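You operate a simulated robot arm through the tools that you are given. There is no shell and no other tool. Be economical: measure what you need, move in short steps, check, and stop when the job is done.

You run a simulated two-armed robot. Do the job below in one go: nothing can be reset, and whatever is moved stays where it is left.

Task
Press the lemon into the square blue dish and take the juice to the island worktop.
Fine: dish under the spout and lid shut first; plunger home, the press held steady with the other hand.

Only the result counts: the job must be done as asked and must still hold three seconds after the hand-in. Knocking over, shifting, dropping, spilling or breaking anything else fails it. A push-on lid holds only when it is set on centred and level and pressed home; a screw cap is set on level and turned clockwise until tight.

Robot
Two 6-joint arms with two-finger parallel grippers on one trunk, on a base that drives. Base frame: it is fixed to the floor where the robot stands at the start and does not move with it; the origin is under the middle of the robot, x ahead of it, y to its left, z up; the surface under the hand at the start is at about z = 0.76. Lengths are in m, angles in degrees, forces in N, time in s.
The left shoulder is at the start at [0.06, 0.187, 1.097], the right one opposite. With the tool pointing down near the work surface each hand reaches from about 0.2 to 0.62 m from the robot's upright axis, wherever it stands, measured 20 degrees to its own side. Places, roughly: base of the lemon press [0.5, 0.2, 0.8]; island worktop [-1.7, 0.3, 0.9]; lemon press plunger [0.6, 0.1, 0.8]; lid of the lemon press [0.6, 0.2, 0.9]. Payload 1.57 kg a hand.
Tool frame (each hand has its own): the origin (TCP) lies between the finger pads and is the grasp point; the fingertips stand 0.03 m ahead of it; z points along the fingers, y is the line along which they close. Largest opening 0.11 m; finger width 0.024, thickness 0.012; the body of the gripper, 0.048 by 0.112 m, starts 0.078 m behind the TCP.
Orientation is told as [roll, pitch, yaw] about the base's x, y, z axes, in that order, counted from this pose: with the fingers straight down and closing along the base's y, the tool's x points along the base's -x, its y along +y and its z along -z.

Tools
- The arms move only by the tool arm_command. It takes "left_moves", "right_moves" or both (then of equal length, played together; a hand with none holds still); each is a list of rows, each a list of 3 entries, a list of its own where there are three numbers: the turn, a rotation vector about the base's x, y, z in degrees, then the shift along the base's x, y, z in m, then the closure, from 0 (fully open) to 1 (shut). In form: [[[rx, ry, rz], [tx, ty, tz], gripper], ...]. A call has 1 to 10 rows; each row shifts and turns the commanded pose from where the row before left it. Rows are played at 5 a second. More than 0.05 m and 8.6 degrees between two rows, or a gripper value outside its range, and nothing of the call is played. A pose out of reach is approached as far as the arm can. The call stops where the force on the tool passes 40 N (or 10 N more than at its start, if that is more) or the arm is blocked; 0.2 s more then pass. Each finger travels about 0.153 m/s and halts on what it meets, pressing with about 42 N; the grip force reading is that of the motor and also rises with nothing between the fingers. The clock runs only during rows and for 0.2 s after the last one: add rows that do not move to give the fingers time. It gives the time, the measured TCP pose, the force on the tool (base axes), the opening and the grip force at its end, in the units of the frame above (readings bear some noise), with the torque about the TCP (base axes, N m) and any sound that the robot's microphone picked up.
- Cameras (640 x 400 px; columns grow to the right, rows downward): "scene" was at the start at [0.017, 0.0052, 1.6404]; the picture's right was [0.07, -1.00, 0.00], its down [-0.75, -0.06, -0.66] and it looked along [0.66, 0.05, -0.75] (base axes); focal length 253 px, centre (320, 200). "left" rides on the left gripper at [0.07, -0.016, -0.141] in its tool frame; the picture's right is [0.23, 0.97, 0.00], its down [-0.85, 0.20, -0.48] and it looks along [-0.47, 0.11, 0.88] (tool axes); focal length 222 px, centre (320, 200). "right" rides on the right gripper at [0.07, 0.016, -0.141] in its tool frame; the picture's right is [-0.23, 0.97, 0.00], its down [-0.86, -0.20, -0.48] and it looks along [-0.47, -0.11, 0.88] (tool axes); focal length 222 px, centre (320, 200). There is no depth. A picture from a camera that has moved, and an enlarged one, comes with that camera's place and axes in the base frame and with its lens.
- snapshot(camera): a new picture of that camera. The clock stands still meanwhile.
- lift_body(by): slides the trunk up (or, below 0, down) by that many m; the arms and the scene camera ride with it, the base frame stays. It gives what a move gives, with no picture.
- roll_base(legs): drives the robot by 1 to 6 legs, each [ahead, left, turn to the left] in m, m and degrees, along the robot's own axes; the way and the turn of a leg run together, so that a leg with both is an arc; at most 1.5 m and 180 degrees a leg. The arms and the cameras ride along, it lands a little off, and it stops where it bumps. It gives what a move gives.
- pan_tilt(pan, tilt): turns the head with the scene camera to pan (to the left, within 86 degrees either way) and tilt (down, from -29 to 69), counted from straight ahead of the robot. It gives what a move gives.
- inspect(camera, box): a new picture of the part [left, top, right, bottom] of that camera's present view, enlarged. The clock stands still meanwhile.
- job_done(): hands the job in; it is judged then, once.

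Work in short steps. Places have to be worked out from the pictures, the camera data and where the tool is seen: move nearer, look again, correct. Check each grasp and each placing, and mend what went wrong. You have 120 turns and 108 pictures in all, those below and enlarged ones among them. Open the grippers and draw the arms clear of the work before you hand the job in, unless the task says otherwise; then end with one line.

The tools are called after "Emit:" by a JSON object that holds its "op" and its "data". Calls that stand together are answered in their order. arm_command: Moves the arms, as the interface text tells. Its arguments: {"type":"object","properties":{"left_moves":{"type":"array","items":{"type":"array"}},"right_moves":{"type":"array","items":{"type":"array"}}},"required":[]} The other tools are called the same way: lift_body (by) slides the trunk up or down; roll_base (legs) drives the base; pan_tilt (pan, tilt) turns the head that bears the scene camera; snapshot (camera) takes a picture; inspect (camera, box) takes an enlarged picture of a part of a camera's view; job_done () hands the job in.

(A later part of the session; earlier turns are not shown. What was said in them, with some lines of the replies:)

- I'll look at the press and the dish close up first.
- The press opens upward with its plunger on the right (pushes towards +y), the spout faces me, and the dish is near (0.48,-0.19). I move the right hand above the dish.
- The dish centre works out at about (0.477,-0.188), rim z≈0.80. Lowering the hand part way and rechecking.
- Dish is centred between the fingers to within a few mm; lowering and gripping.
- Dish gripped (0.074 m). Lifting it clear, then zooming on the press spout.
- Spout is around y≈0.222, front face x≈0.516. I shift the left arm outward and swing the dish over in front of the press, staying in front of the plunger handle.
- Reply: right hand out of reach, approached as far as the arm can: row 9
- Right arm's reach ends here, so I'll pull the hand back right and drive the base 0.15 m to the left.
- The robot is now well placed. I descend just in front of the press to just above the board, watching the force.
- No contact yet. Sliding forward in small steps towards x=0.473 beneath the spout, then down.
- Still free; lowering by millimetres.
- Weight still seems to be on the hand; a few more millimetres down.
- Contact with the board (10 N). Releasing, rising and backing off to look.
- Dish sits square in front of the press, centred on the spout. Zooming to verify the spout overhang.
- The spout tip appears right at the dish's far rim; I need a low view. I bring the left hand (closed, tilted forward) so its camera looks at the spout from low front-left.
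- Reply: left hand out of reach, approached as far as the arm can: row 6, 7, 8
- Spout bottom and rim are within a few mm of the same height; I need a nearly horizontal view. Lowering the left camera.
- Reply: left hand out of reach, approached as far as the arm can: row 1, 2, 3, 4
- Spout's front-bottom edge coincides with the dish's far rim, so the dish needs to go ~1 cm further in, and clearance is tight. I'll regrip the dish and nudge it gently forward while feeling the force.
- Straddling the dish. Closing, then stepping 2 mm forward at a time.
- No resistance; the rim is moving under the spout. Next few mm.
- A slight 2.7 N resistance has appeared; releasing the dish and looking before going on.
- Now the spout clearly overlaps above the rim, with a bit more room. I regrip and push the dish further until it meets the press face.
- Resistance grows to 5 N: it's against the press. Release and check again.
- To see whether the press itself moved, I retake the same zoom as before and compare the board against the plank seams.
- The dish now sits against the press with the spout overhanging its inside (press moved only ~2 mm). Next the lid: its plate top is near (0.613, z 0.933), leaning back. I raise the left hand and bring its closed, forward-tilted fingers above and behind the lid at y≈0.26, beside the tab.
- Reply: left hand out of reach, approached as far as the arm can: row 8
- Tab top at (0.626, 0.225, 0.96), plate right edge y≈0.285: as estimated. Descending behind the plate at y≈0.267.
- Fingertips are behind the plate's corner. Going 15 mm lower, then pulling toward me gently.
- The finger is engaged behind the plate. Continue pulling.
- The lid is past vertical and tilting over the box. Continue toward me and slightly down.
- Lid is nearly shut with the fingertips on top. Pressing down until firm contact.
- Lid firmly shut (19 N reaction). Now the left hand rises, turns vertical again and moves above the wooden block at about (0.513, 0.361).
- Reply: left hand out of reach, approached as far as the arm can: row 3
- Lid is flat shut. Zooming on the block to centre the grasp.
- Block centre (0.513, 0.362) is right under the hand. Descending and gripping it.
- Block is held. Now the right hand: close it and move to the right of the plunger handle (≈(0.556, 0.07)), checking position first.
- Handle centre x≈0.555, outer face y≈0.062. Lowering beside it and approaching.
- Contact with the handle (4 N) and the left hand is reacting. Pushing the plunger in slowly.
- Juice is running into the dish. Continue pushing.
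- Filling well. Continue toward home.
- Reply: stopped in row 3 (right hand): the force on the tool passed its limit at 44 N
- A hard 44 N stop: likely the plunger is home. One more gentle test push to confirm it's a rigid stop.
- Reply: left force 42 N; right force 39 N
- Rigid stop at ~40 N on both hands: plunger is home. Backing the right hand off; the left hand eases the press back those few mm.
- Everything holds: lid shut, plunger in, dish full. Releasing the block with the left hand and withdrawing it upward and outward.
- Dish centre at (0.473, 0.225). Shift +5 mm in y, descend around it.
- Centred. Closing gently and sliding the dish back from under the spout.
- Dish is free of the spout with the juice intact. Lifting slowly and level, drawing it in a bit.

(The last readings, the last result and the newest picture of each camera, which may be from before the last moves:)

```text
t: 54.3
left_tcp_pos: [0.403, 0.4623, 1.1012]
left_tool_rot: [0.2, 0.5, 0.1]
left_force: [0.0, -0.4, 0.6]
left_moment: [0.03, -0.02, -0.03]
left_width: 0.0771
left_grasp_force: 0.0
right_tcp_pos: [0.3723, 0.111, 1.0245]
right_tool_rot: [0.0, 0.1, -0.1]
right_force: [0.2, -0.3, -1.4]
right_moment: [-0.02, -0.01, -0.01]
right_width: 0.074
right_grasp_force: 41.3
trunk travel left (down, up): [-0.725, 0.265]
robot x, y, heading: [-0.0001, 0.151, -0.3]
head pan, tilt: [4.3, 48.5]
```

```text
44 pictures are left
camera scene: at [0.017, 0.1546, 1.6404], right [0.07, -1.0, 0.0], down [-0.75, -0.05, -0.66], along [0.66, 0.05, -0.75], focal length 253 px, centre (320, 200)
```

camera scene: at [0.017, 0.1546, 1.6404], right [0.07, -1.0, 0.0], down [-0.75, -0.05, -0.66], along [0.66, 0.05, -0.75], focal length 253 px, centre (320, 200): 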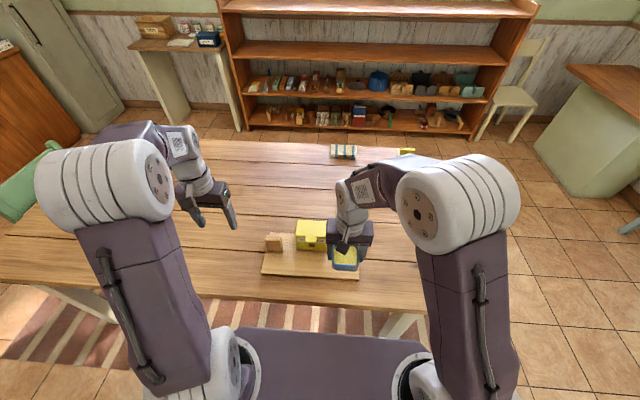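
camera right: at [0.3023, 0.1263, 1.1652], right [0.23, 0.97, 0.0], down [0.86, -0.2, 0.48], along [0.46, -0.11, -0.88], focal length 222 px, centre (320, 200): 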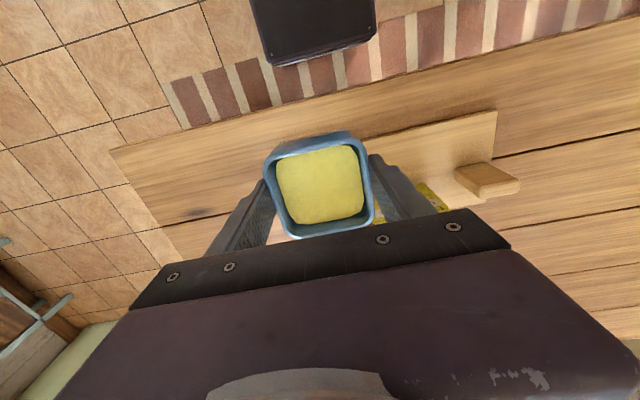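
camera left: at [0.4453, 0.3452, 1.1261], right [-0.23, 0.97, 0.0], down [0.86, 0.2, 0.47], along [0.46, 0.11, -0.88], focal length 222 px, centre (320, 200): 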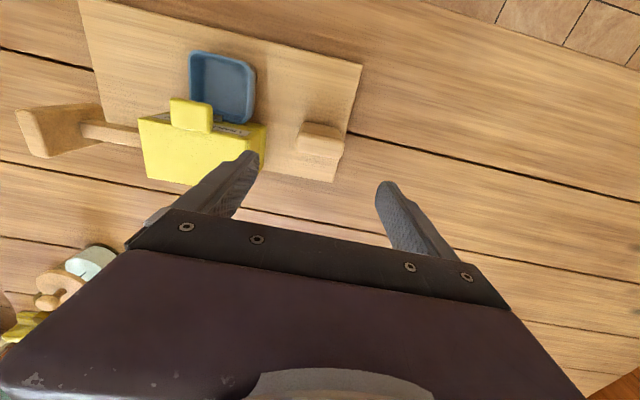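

Press undisturbed, dish level in hand. Backing away from the table 0.4 m, then looking around before turning.

Emit:
{"op": "roll_base", "data": {"legs": [[-0.2, 0, 0], [-0.2, 0, 0]]}}

Emit:
{"op": "pan_tilt", "data": {"pan": 86, "tilt": 35}}

Emit:
{"op": "snapshot", "data": {"camera": "scene"}}

Emit:
{"op": "snapshot", "data": {"camera": "right"}}

```text
t: 57.1
left_tcp_pos: [0.0013, 0.4623, 1.0994]
left_tool_rot: [0.2, 0.5, 0.0]
left_force: [0.9, 0.0, -0.2]
left_moment: [0.0, -0.01, 0.0]
left_width: 0.077
left_grasp_force: 0.0
right_tcp_pos: [-0.0288, 0.1099, 1.0243]
right_tool_rot: [-0.2, 0.2, 0.0]
right_force: [0.0, -0.3, -1.1]
right_moment: [0.02, 0.02, 0.0]
right_width: 0.0741
right_grasp_force: 42.7
trunk travel left (down, up): [-0.725, 0.265]
robot x, y, heading: [-0.4055, 0.1485, -0.3]
head pan, tilt: [4.3, 48.5]
```

```text
t: 58.6
left_tcp_pos: [0.0014, 0.4619, 1.0996]
left_tool_rot: [0.1, 0.4, 0.1]
left_force: [0.1, 0.0, -0.3]
left_moment: [-0.03, 0.0, 0.0]
left_width: 0.077
left_grasp_force: 0.0
right_tcp_pos: [-0.0296, 0.1101, 1.0237]
right_tool_rot: [-0.1, 0.1, 0.0]
right_force: [-0.2, -0.2, -0.5]
right_moment: [-0.04, 0.02, 0.0]
right_width: 0.0742
right_grasp_force: 41.6
trunk travel left (down, up): [-0.725, 0.265]
robot x, y, heading: [-0.4032, 0.1459, -0.2]
head pan, tilt: [85.9, 35.0]
```

```text
43 pictures are left
camera scene: at [-0.4558, 0.2373, 1.6601], right [1.0, -0.07, 0.0], down [-0.04, -0.57, -0.82], along [0.06, 0.82, -0.57], focal length 253 px, centre (320, 200)
```

scene: 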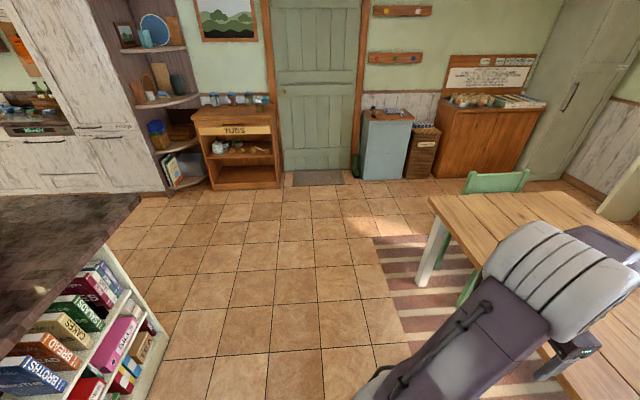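

```text
42 pictures are left
camera right: at [-0.0988, 0.127, 1.1649], right [0.23, 0.97, 0.0], down [0.86, -0.2, 0.48], along [0.46, -0.11, -0.88], focal length 222 px, centre (320, 200)
```

right: 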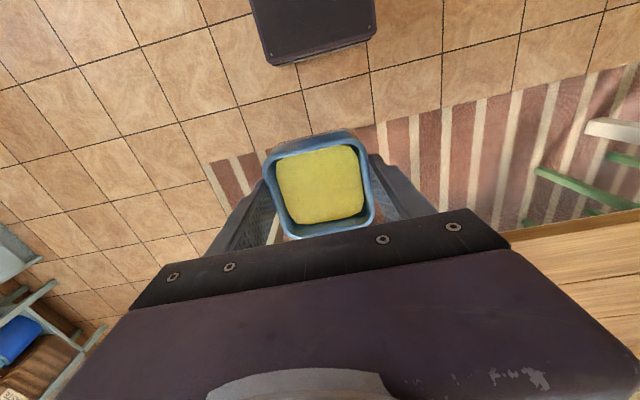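

Island's near edge is at x≈-1.34, running along y to ≈1.44; the floor around me is clear. Turning around to the left in gentle legs.

Emit:
{"op": "roll_base", "data": {"legs": [[0, 0, 45], [0, 0, 45], [0, 0, 45], [0, 0, 45]]}}

Emit:
{"op": "pan_tilt", "data": {"pan": 0, "tilt": 40}}

Emit:
{"op": "snapshot", "data": {"camera": "scene"}}

Emit:
{"op": "snapshot", "data": {"camera": "right"}}

```text
t: 67.3
left_tcp_pos: [-0.8058, -0.1601, 1.1006]
left_tool_rot: [0.2, 0.5, 179.9]
left_force: [-0.5, -0.2, -0.3]
left_moment: [0.0, 0.01, 0.01]
left_width: 0.0767
left_grasp_force: 0.1
right_tcp_pos: [-0.7736, 0.1897, 1.0251]
right_tool_rot: [-0.1, 0.1, 179.8]
right_force: [0.2, 0.4, -0.3]
right_moment: [0.01, 0.01, -0.01]
right_width: 0.0737
right_grasp_force: 42.5
trunk travel left (down, up): [-0.725, 0.265]
robot x, y, heading: [-0.4036, 0.1512, 179.7]
head pan, tilt: [85.9, 35.0]
```

```text
t: 68.9
left_tcp_pos: [-0.8057, -0.1612, 1.1002]
left_tool_rot: [0.1, 0.5, 179.9]
left_force: [0.0, 0.2, 0.4]
left_moment: [-0.01, 0.02, -0.01]
left_width: 0.0772
left_grasp_force: 0.1
right_tcp_pos: [-0.7737, 0.1903, 1.0237]
right_tool_rot: [-0.1, 0.1, 179.8]
right_force: [-0.2, 0.4, -0.9]
right_moment: [-0.02, 0.0, 0.01]
right_width: 0.0741
right_grasp_force: 41.7
trunk travel left (down, up): [-0.725, 0.265]
robot x, y, heading: [-0.4021, 0.1529, 179.8]
head pan, tilt: [0.0, 40.0]
```

```text
41 pictures are left
camera scene: at [-0.4281, 0.1493, 1.6525], right [0.0, 1.0, 0.0], down [0.64, 0.0, -0.77], along [-0.77, 0.0, -0.64], focal length 253 px, centre (320, 200)
```

scene: 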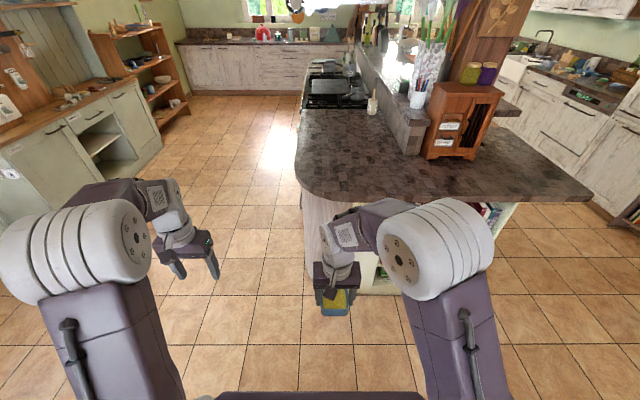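

```text
40 pictures are left
camera right: at [-0.7045, 0.1737, 1.165], right [-0.23, -0.97, 0.0], down [-0.86, 0.2, 0.48], along [-0.46, 0.11, -0.88], focal length 222 px, centre (320, 200)
```

right: 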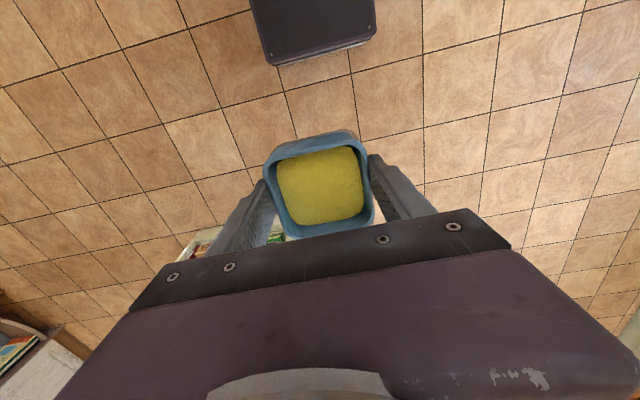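

The near-left part of the island top around (-1.5, 0.3) is empty. Driving ahead 0.52 m with a small shift to my right.

Emit:
{"op": "roll_base", "data": {"legs": [[0.27, -0.06, 0], [0.25, -0.05, 0]]}}

Emit:
{"op": "snapshot", "data": {"camera": "scene"}}

Emit:
{"op": "snapshot", "data": {"camera": "right"}}

```text
t: 72.2
left_tcp_pos: [-1.3235, -0.0477, 1.0996]
left_tool_rot: [0.2, 0.5, 179.9]
left_force: [0.3, 0.3, 0.1]
left_moment: [0.02, -0.01, 0.0]
left_width: 0.0768
left_grasp_force: 0.1
right_tcp_pos: [-1.2906, 0.3029, 1.0232]
right_tool_rot: [-0.1, 0.1, 179.8]
right_force: [-0.5, -0.9, -1.6]
right_moment: [0.0, -0.01, 0.01]
right_width: 0.074
right_grasp_force: 41.8
trunk travel left (down, up): [-0.725, 0.265]
robot x, y, heading: [-0.9215, 0.2638, 179.9]
head pan, tilt: [0.0, 40.0]
```

```text
39 pictures are left
camera scene: at [-0.9455, 0.2614, 1.6526], right [0.01, 1.0, 0.0], down [0.64, 0.0, -0.77], along [-0.77, 0.0, -0.64], focal length 253 px, centre (320, 200)
```

scene: 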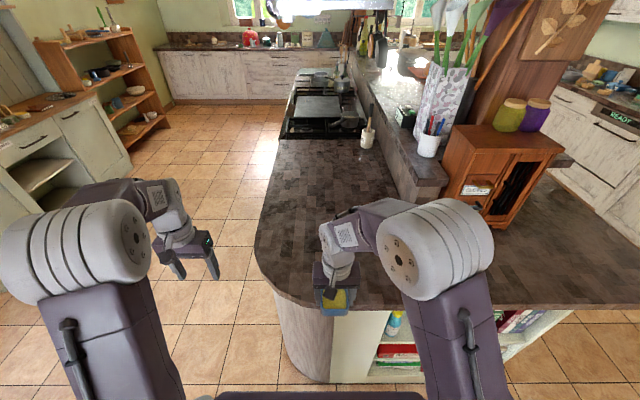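

```text
38 pictures are left
camera right: at [-1.2223, 0.286, 1.1652], right [-0.23, -0.97, 0.0], down [-0.85, 0.2, 0.48], along [-0.46, 0.11, -0.88], focal length 222 px, centre (320, 200)
```

right: 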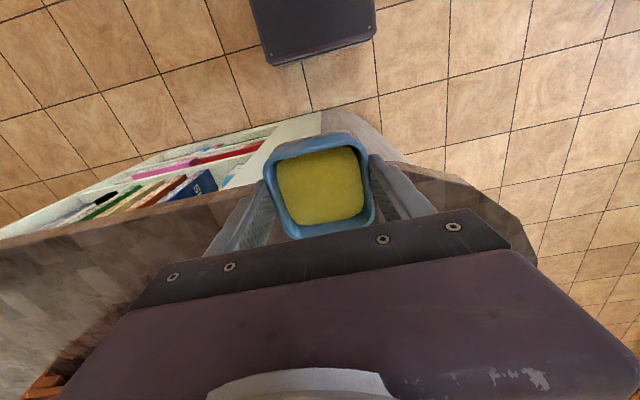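

Positioned. Extending the hand over the worktop to x≈-1.47, smoothly.

Emit:
{"op": "arm_command", "data": {"right_moves": [[[0, 0, 0], [-0.008, 0, 0], 0.6], [[0, 0, 0], [-0.015, 0, 0], 0.6], [[0, 0, 0], [-0.022, 0, 0], 0.6], [[0, 0, 0], [-0.028, 0, 0], 0.6], [[0, 0, 0], [-0.03, 0.003, 0], 0.6], [[0, 0, 0], [-0.028, 0.003, -0.005], 0.6], [[0, 0, 0], [-0.022, 0.003, -0.01], 0.6], [[0, 0, 0], [-0.015, 0, -0.012], 0.6], [[0, 0, 0], [-0.008, 0, -0.01], 0.6], [[0, 0, 0], [0, 0, -0.005], 0.6]]}}

Emit:
{"op": "inspect", "data": {"camera": "scene", "box": [240, 190, 420, 310]}}

Emit:
{"op": "snapshot", "data": {"camera": "right"}}

```text
t: 74.5
left_tcp_pos: [-1.3241, -0.048, 1.0991]
left_tool_rot: [0.2, 0.5, 179.9]
left_force: [-0.1, 0.5, -0.5]
left_moment: [0.02, 0.0, 0.01]
left_width: 0.0771
left_grasp_force: 0.0
right_tcp_pos: [-1.4685, 0.3121, 0.9822]
right_tool_rot: [0.0, 0.1, 179.9]
right_force: [1.0, -0.2, -1.2]
right_moment: [0.01, 0.01, 0.0]
right_width: 0.0741
right_grasp_force: 42.1
trunk travel left (down, up): [-0.725, 0.265]
robot x, y, heading: [-0.923, 0.2615, 179.9]
head pan, tilt: [0.0, 40.0]
```

```text
3.33 times, centred on (330, 250) of scene
camera zoom: at [-0.9466, 0.2617, 1.6525], right [0.01, 1.0, 0.0], down [0.64, 0.0, -0.77], along [-0.77, 0.0, -0.64], focal length 842 px, centre (287, 33)
```

zoom: 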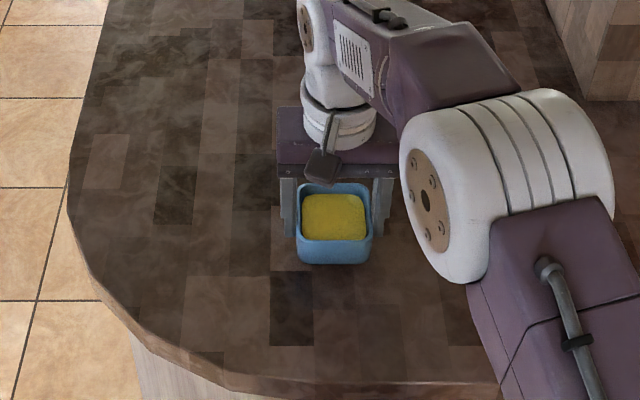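

```text
36 pictures are left
camera right: at [-1.3991, 0.2953, 1.1228], right [-0.23, -0.97, 0.0], down [-0.85, 0.2, 0.48], along [-0.46, 0.11, -0.88], focal length 222 px, centre (320, 200)
```

right: 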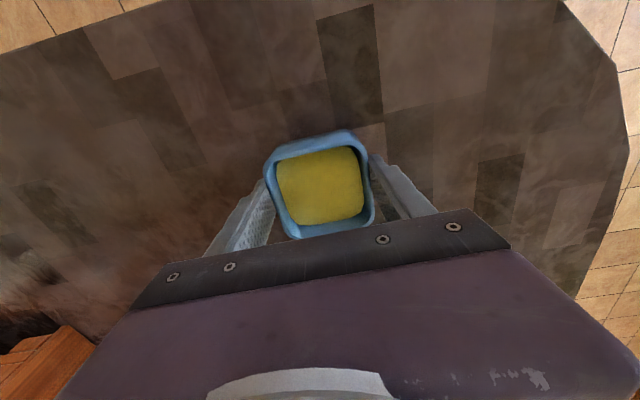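

Over the empty worktop, well inside the edge. Lowering gently; top expected at TCP z≈0.945.

Emit:
{"op": "arm_command", "data": {"right_moves": [[[0, 0, 0], [0, 0, -0.006], 0.6], [[0, 0, 0], [0, 0, -0.008], 0.6], [[0, 0, 0], [0, 0, -0.008], 0.6], [[0, 0, 0], [0, 0, -0.004], 0.6], [[0, 0, 0], [0, 0, -0.002], 0.6], [[0, 0, 0], [0, 0, -0.002], 0.6]]}}

```text
t: 75.9
left_tcp_pos: [-1.322, -0.0484, 1.0995]
left_tool_rot: [0.2, 0.4, 180.0]
left_force: [-0.5, -0.2, 1.0]
left_moment: [0.04, -0.01, 0.0]
left_width: 0.077
left_grasp_force: 0.1
right_tcp_pos: [-1.4689, 0.3114, 0.9577]
right_tool_rot: [0.0, -0.4, 179.8]
right_force: [7.0, 0.9, 19.4]
right_moment: [0.13, -0.87, -0.04]
right_width: 0.0742
right_grasp_force: 41.9
trunk travel left (down, up): [-0.725, 0.265]
robot x, y, heading: [-0.9181, 0.2595, 179.7]
head pan, tilt: [0.0, 40.0]
stopped in row 6 (right hand): the force on the tool passed its limit at 41 N (the readings are from after the stop); the commanded pose is now the measured one
```

Contact with the worktop (top ≈0.913). Easing up 1 mm and releasing.

Emit:
{"op": "arm_command", "data": {"right_moves": [[[0, 0, 0], [0, 0, 0.001], 0.6], [[0, 0, 0], [0, 0, 0], 0.5]]}}

Emit:
{"op": "snapshot", "data": {"camera": "right"}}

```text
t: 76.5
left_tcp_pos: [-1.3225, -0.0479, 1.1015]
left_tool_rot: [0.2, 0.3, 179.9]
left_force: [-0.3, 0.1, 0.3]
left_moment: [-0.01, 0.01, -0.03]
left_width: 0.0775
left_grasp_force: 0.1
right_tcp_pos: [-1.4685, 0.312, 0.958]
right_tool_rot: [0.1, -0.4, 179.8]
right_force: [4.6, -0.4, 13.8]
right_moment: [0.04, -0.65, 0.0]
right_width: 0.074
right_grasp_force: 41.9
trunk travel left (down, up): [-0.725, 0.265]
robot x, y, heading: [-0.9177, 0.2616, 179.5]
head pan, tilt: [0.0, 40.0]
```

```text
35 pictures are left
camera right: at [-1.3981, 0.2951, 1.0971], right [-0.23, -0.97, 0.0], down [-0.85, 0.2, 0.48], along [-0.47, 0.11, -0.87], focal length 222 px, centre (320, 200)
```

right: 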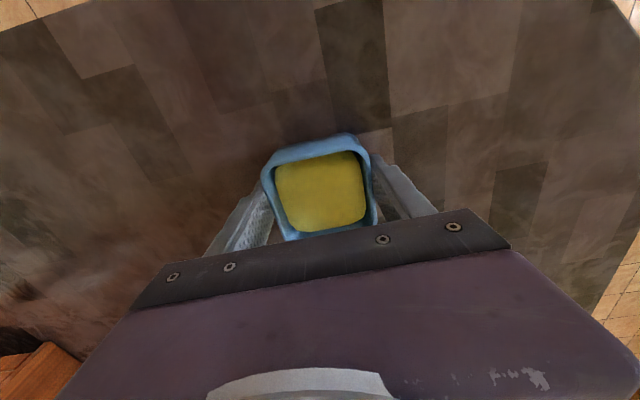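

Still 14 N down; easing another 1.5 mm before opening.

Emit:
{"op": "arm_command", "data": {"right_moves": [[[0, 0, 0], [0, 0, 0.001], 0.6], [[0, 0, 0], [0, 0, 0.0005], 0.6]]}}

```text
t: 77.1
left_tcp_pos: [-1.3242, -0.0484, 1.0994]
left_tool_rot: [0.2, 0.5, 179.9]
left_force: [0.0, 0.0, 0.1]
left_moment: [0.01, -0.03, 0.0]
left_width: 0.0771
left_grasp_force: 0.0
right_tcp_pos: [-1.4706, 0.312, 0.9579]
right_tool_rot: [0.0, -0.2, 179.7]
right_force: [1.6, -0.3, 2.2]
right_moment: [-0.02, 0.12, -0.02]
right_width: 0.0742
right_grasp_force: 41.7
trunk travel left (down, up): [-0.725, 0.265]
robot x, y, heading: [-0.9191, 0.2598, 179.9]
head pan, tilt: [0.0, 40.0]
```

Force down to 2 N: resting. Opening the gripper slowly.

Emit:
{"op": "arm_command", "data": {"right_moves": [[[0, 0, 0], [0, 0, 0], 0.3], [[0, 0, 0], [0, 0, 0], 0.15], [[0, 0, 0], [0, 0, 0], 0], [[0, 0, 0], [0, 0, 0], 0]]}}

Emit:
{"op": "snapshot", "data": {"camera": "right"}}

```text
t: 78.1
left_tcp_pos: [-1.3241, -0.0475, 1.1014]
left_tool_rot: [0.3, 0.5, 179.8]
left_force: [1.2, -0.3, 0.0]
left_moment: [0.01, 0.01, 0.01]
left_width: 0.0768
left_grasp_force: 0.1
right_tcp_pos: [-1.4706, 0.3115, 0.957]
right_tool_rot: [0.0, -0.3, 179.8]
right_force: [0.3, 0.5, 0.2]
right_moment: [0.0, -0.01, 0.0]
right_width: 0.11
right_grasp_force: 0.0
trunk travel left (down, up): [-0.725, 0.265]
robot x, y, heading: [-0.9209, 0.2597, 179.5]
head pan, tilt: [0.0, 40.0]
```

```text
34 pictures are left
camera right: at [-1.4005, 0.2953, 1.0976], right [-0.23, -0.97, 0.0], down [-0.85, 0.2, 0.48], along [-0.47, 0.11, -0.88], focal length 222 px, centre (320, 200)
```

right: 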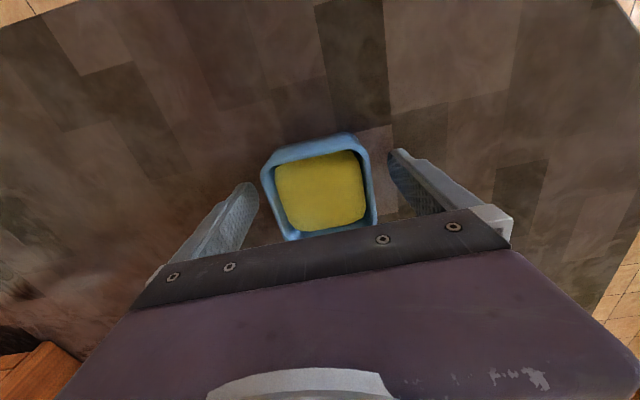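

Dish released and standing. Raising the hand straight up, then back.

Emit:
{"op": "arm_command", "data": {"right_moves": [[[0, 0, 0], [0, 0, 0.03], 0], [[0, 0, 0], [0, 0, 0.04], 0], [[0, 0, 0], [0, 0, 0.04], 0], [[0, 0, 0], [0.04, 0, 0.02], 0], [[0, 0, 0], [0.045, 0, 0], 0], [[0, 0, 0], [0.045, 0, 0], 0], [[0, 0, 0], [0.045, 0, 0], 0], [[0, 0, 0], [0, 0.04, 0], 0]]}}

Emit:
{"op": "inspect", "data": {"camera": "scene", "box": [260, 190, 420, 290]}}

```text
t: 79.9
left_tcp_pos: [-1.3257, -0.0468, 1.0998]
left_tool_rot: [0.3, 0.6, 179.8]
left_force: [-1.3, -0.5, 0.0]
left_moment: [-0.01, 0.02, 0.02]
left_width: 0.0772
left_grasp_force: 0.1
right_tcp_pos: [-1.2963, 0.3542, 1.0879]
right_tool_rot: [0.1, -0.3, 179.8]
right_force: [0.3, 0.3, -0.1]
right_moment: [-0.06, -0.05, 0.03]
right_width: 0.1101
right_grasp_force: 0.0
trunk travel left (down, up): [-0.725, 0.265]
robot x, y, heading: [-0.9219, 0.2605, 179.3]
head pan, tilt: [0.0, 40.0]
```

```text
4.00 times, centred on (340, 240) of scene
camera zoom: at [-0.9476, 0.2642, 1.6525], right [0.01, 1.0, 0.0], down [0.64, 0.0, -0.77], along [-0.77, 0.0, -0.64], focal length 1011 px, centre (240, 40)
```

zoom: 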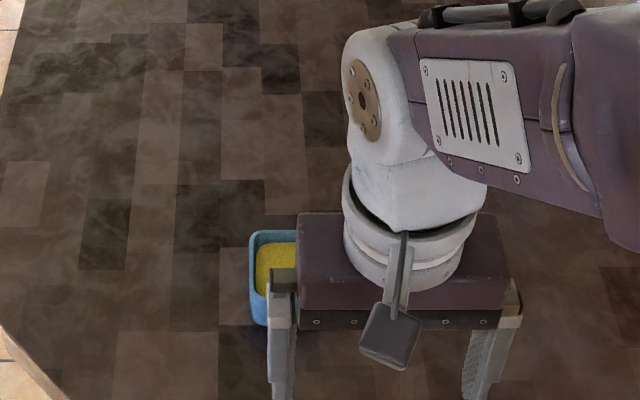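

Dish stands safely. Backing the base away 0.35 m and opening the left gripper for a final check.

Emit:
{"op": "roll_base", "data": {"legs": [[-0.35, 0, 0]]}}

Emit:
{"op": "arm_command", "data": {"left_moves": [[[0, 0, 0], [0, 0, 0], 0], [[0, 0, 0], [0, 0, 0], 0]]}}

Emit:
{"op": "inspect", "data": {"camera": "scene", "box": [260, 110, 420, 210]}}

```text
t: 82.2
left_tcp_pos: [-0.976, -0.049, 1.0996]
left_tool_rot: [0.3, 0.6, 179.7]
left_force: [0.2, -0.7, -0.1]
left_moment: [0.02, 0.01, 0.0]
left_width: 0.077
left_grasp_force: 0.1
right_tcp_pos: [-0.9464, 0.35, 1.0866]
right_tool_rot: [0.0, -0.2, 179.6]
right_force: [-1.0, -0.1, -0.6]
right_moment: [0.02, 0.03, -0.02]
right_width: 0.1099
right_grasp_force: 0.1
trunk travel left (down, up): [-0.725, 0.265]
robot x, y, heading: [-0.5695, 0.2565, 179.4]
head pan, tilt: [0.0, 40.0]
```

```text
t: 82.8
left_tcp_pos: [-0.9746, -0.0505, 1.1]
left_tool_rot: [0.1, 0.6, 179.7]
left_force: [-0.5, -0.1, -0.2]
left_moment: [0.01, -0.01, -0.04]
left_width: 0.11
left_grasp_force: 0.0
right_tcp_pos: [-0.9454, 0.35, 1.0881]
right_tool_rot: [0.1, -0.4, 179.7]
right_force: [-0.5, -0.1, -0.2]
right_moment: [0.01, 0.0, 0.02]
right_width: 0.1101
right_grasp_force: 0.1
trunk travel left (down, up): [-0.725, 0.265]
robot x, y, heading: [-0.5719, 0.2589, 179.5]
head pan, tilt: [0.0, 40.0]
```

```text
4.00 times, centred on (340, 160) of scene
camera zoom: at [-0.5963, 0.2593, 1.6525], right [0.01, 1.0, 0.0], down [0.64, -0.01, -0.77], along [-0.77, 0.01, -0.64], focal length 1011 px, centre (240, 360)
```

zoom: 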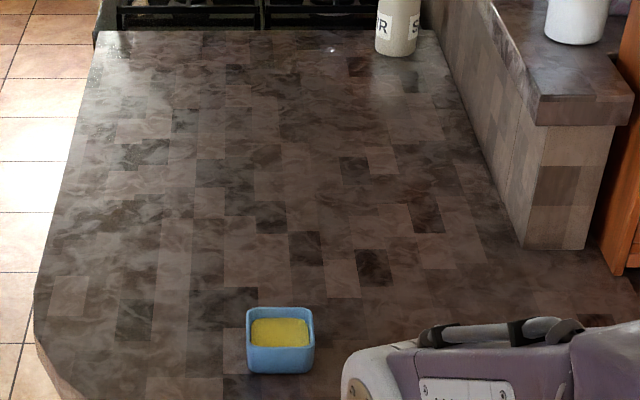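

The blue dish with the juice stands upright on the island worktop, both hands are empty and clear; handing in.

Emit:
{"op": "job_done", "data": {}}

```text
The job is handed in.
```

I pressed the lemon juice into the square blue dish, and the full dish now stands upright on the island worktop. The lid is shut and the plunger is home; the press moved a few millimetres along the way.
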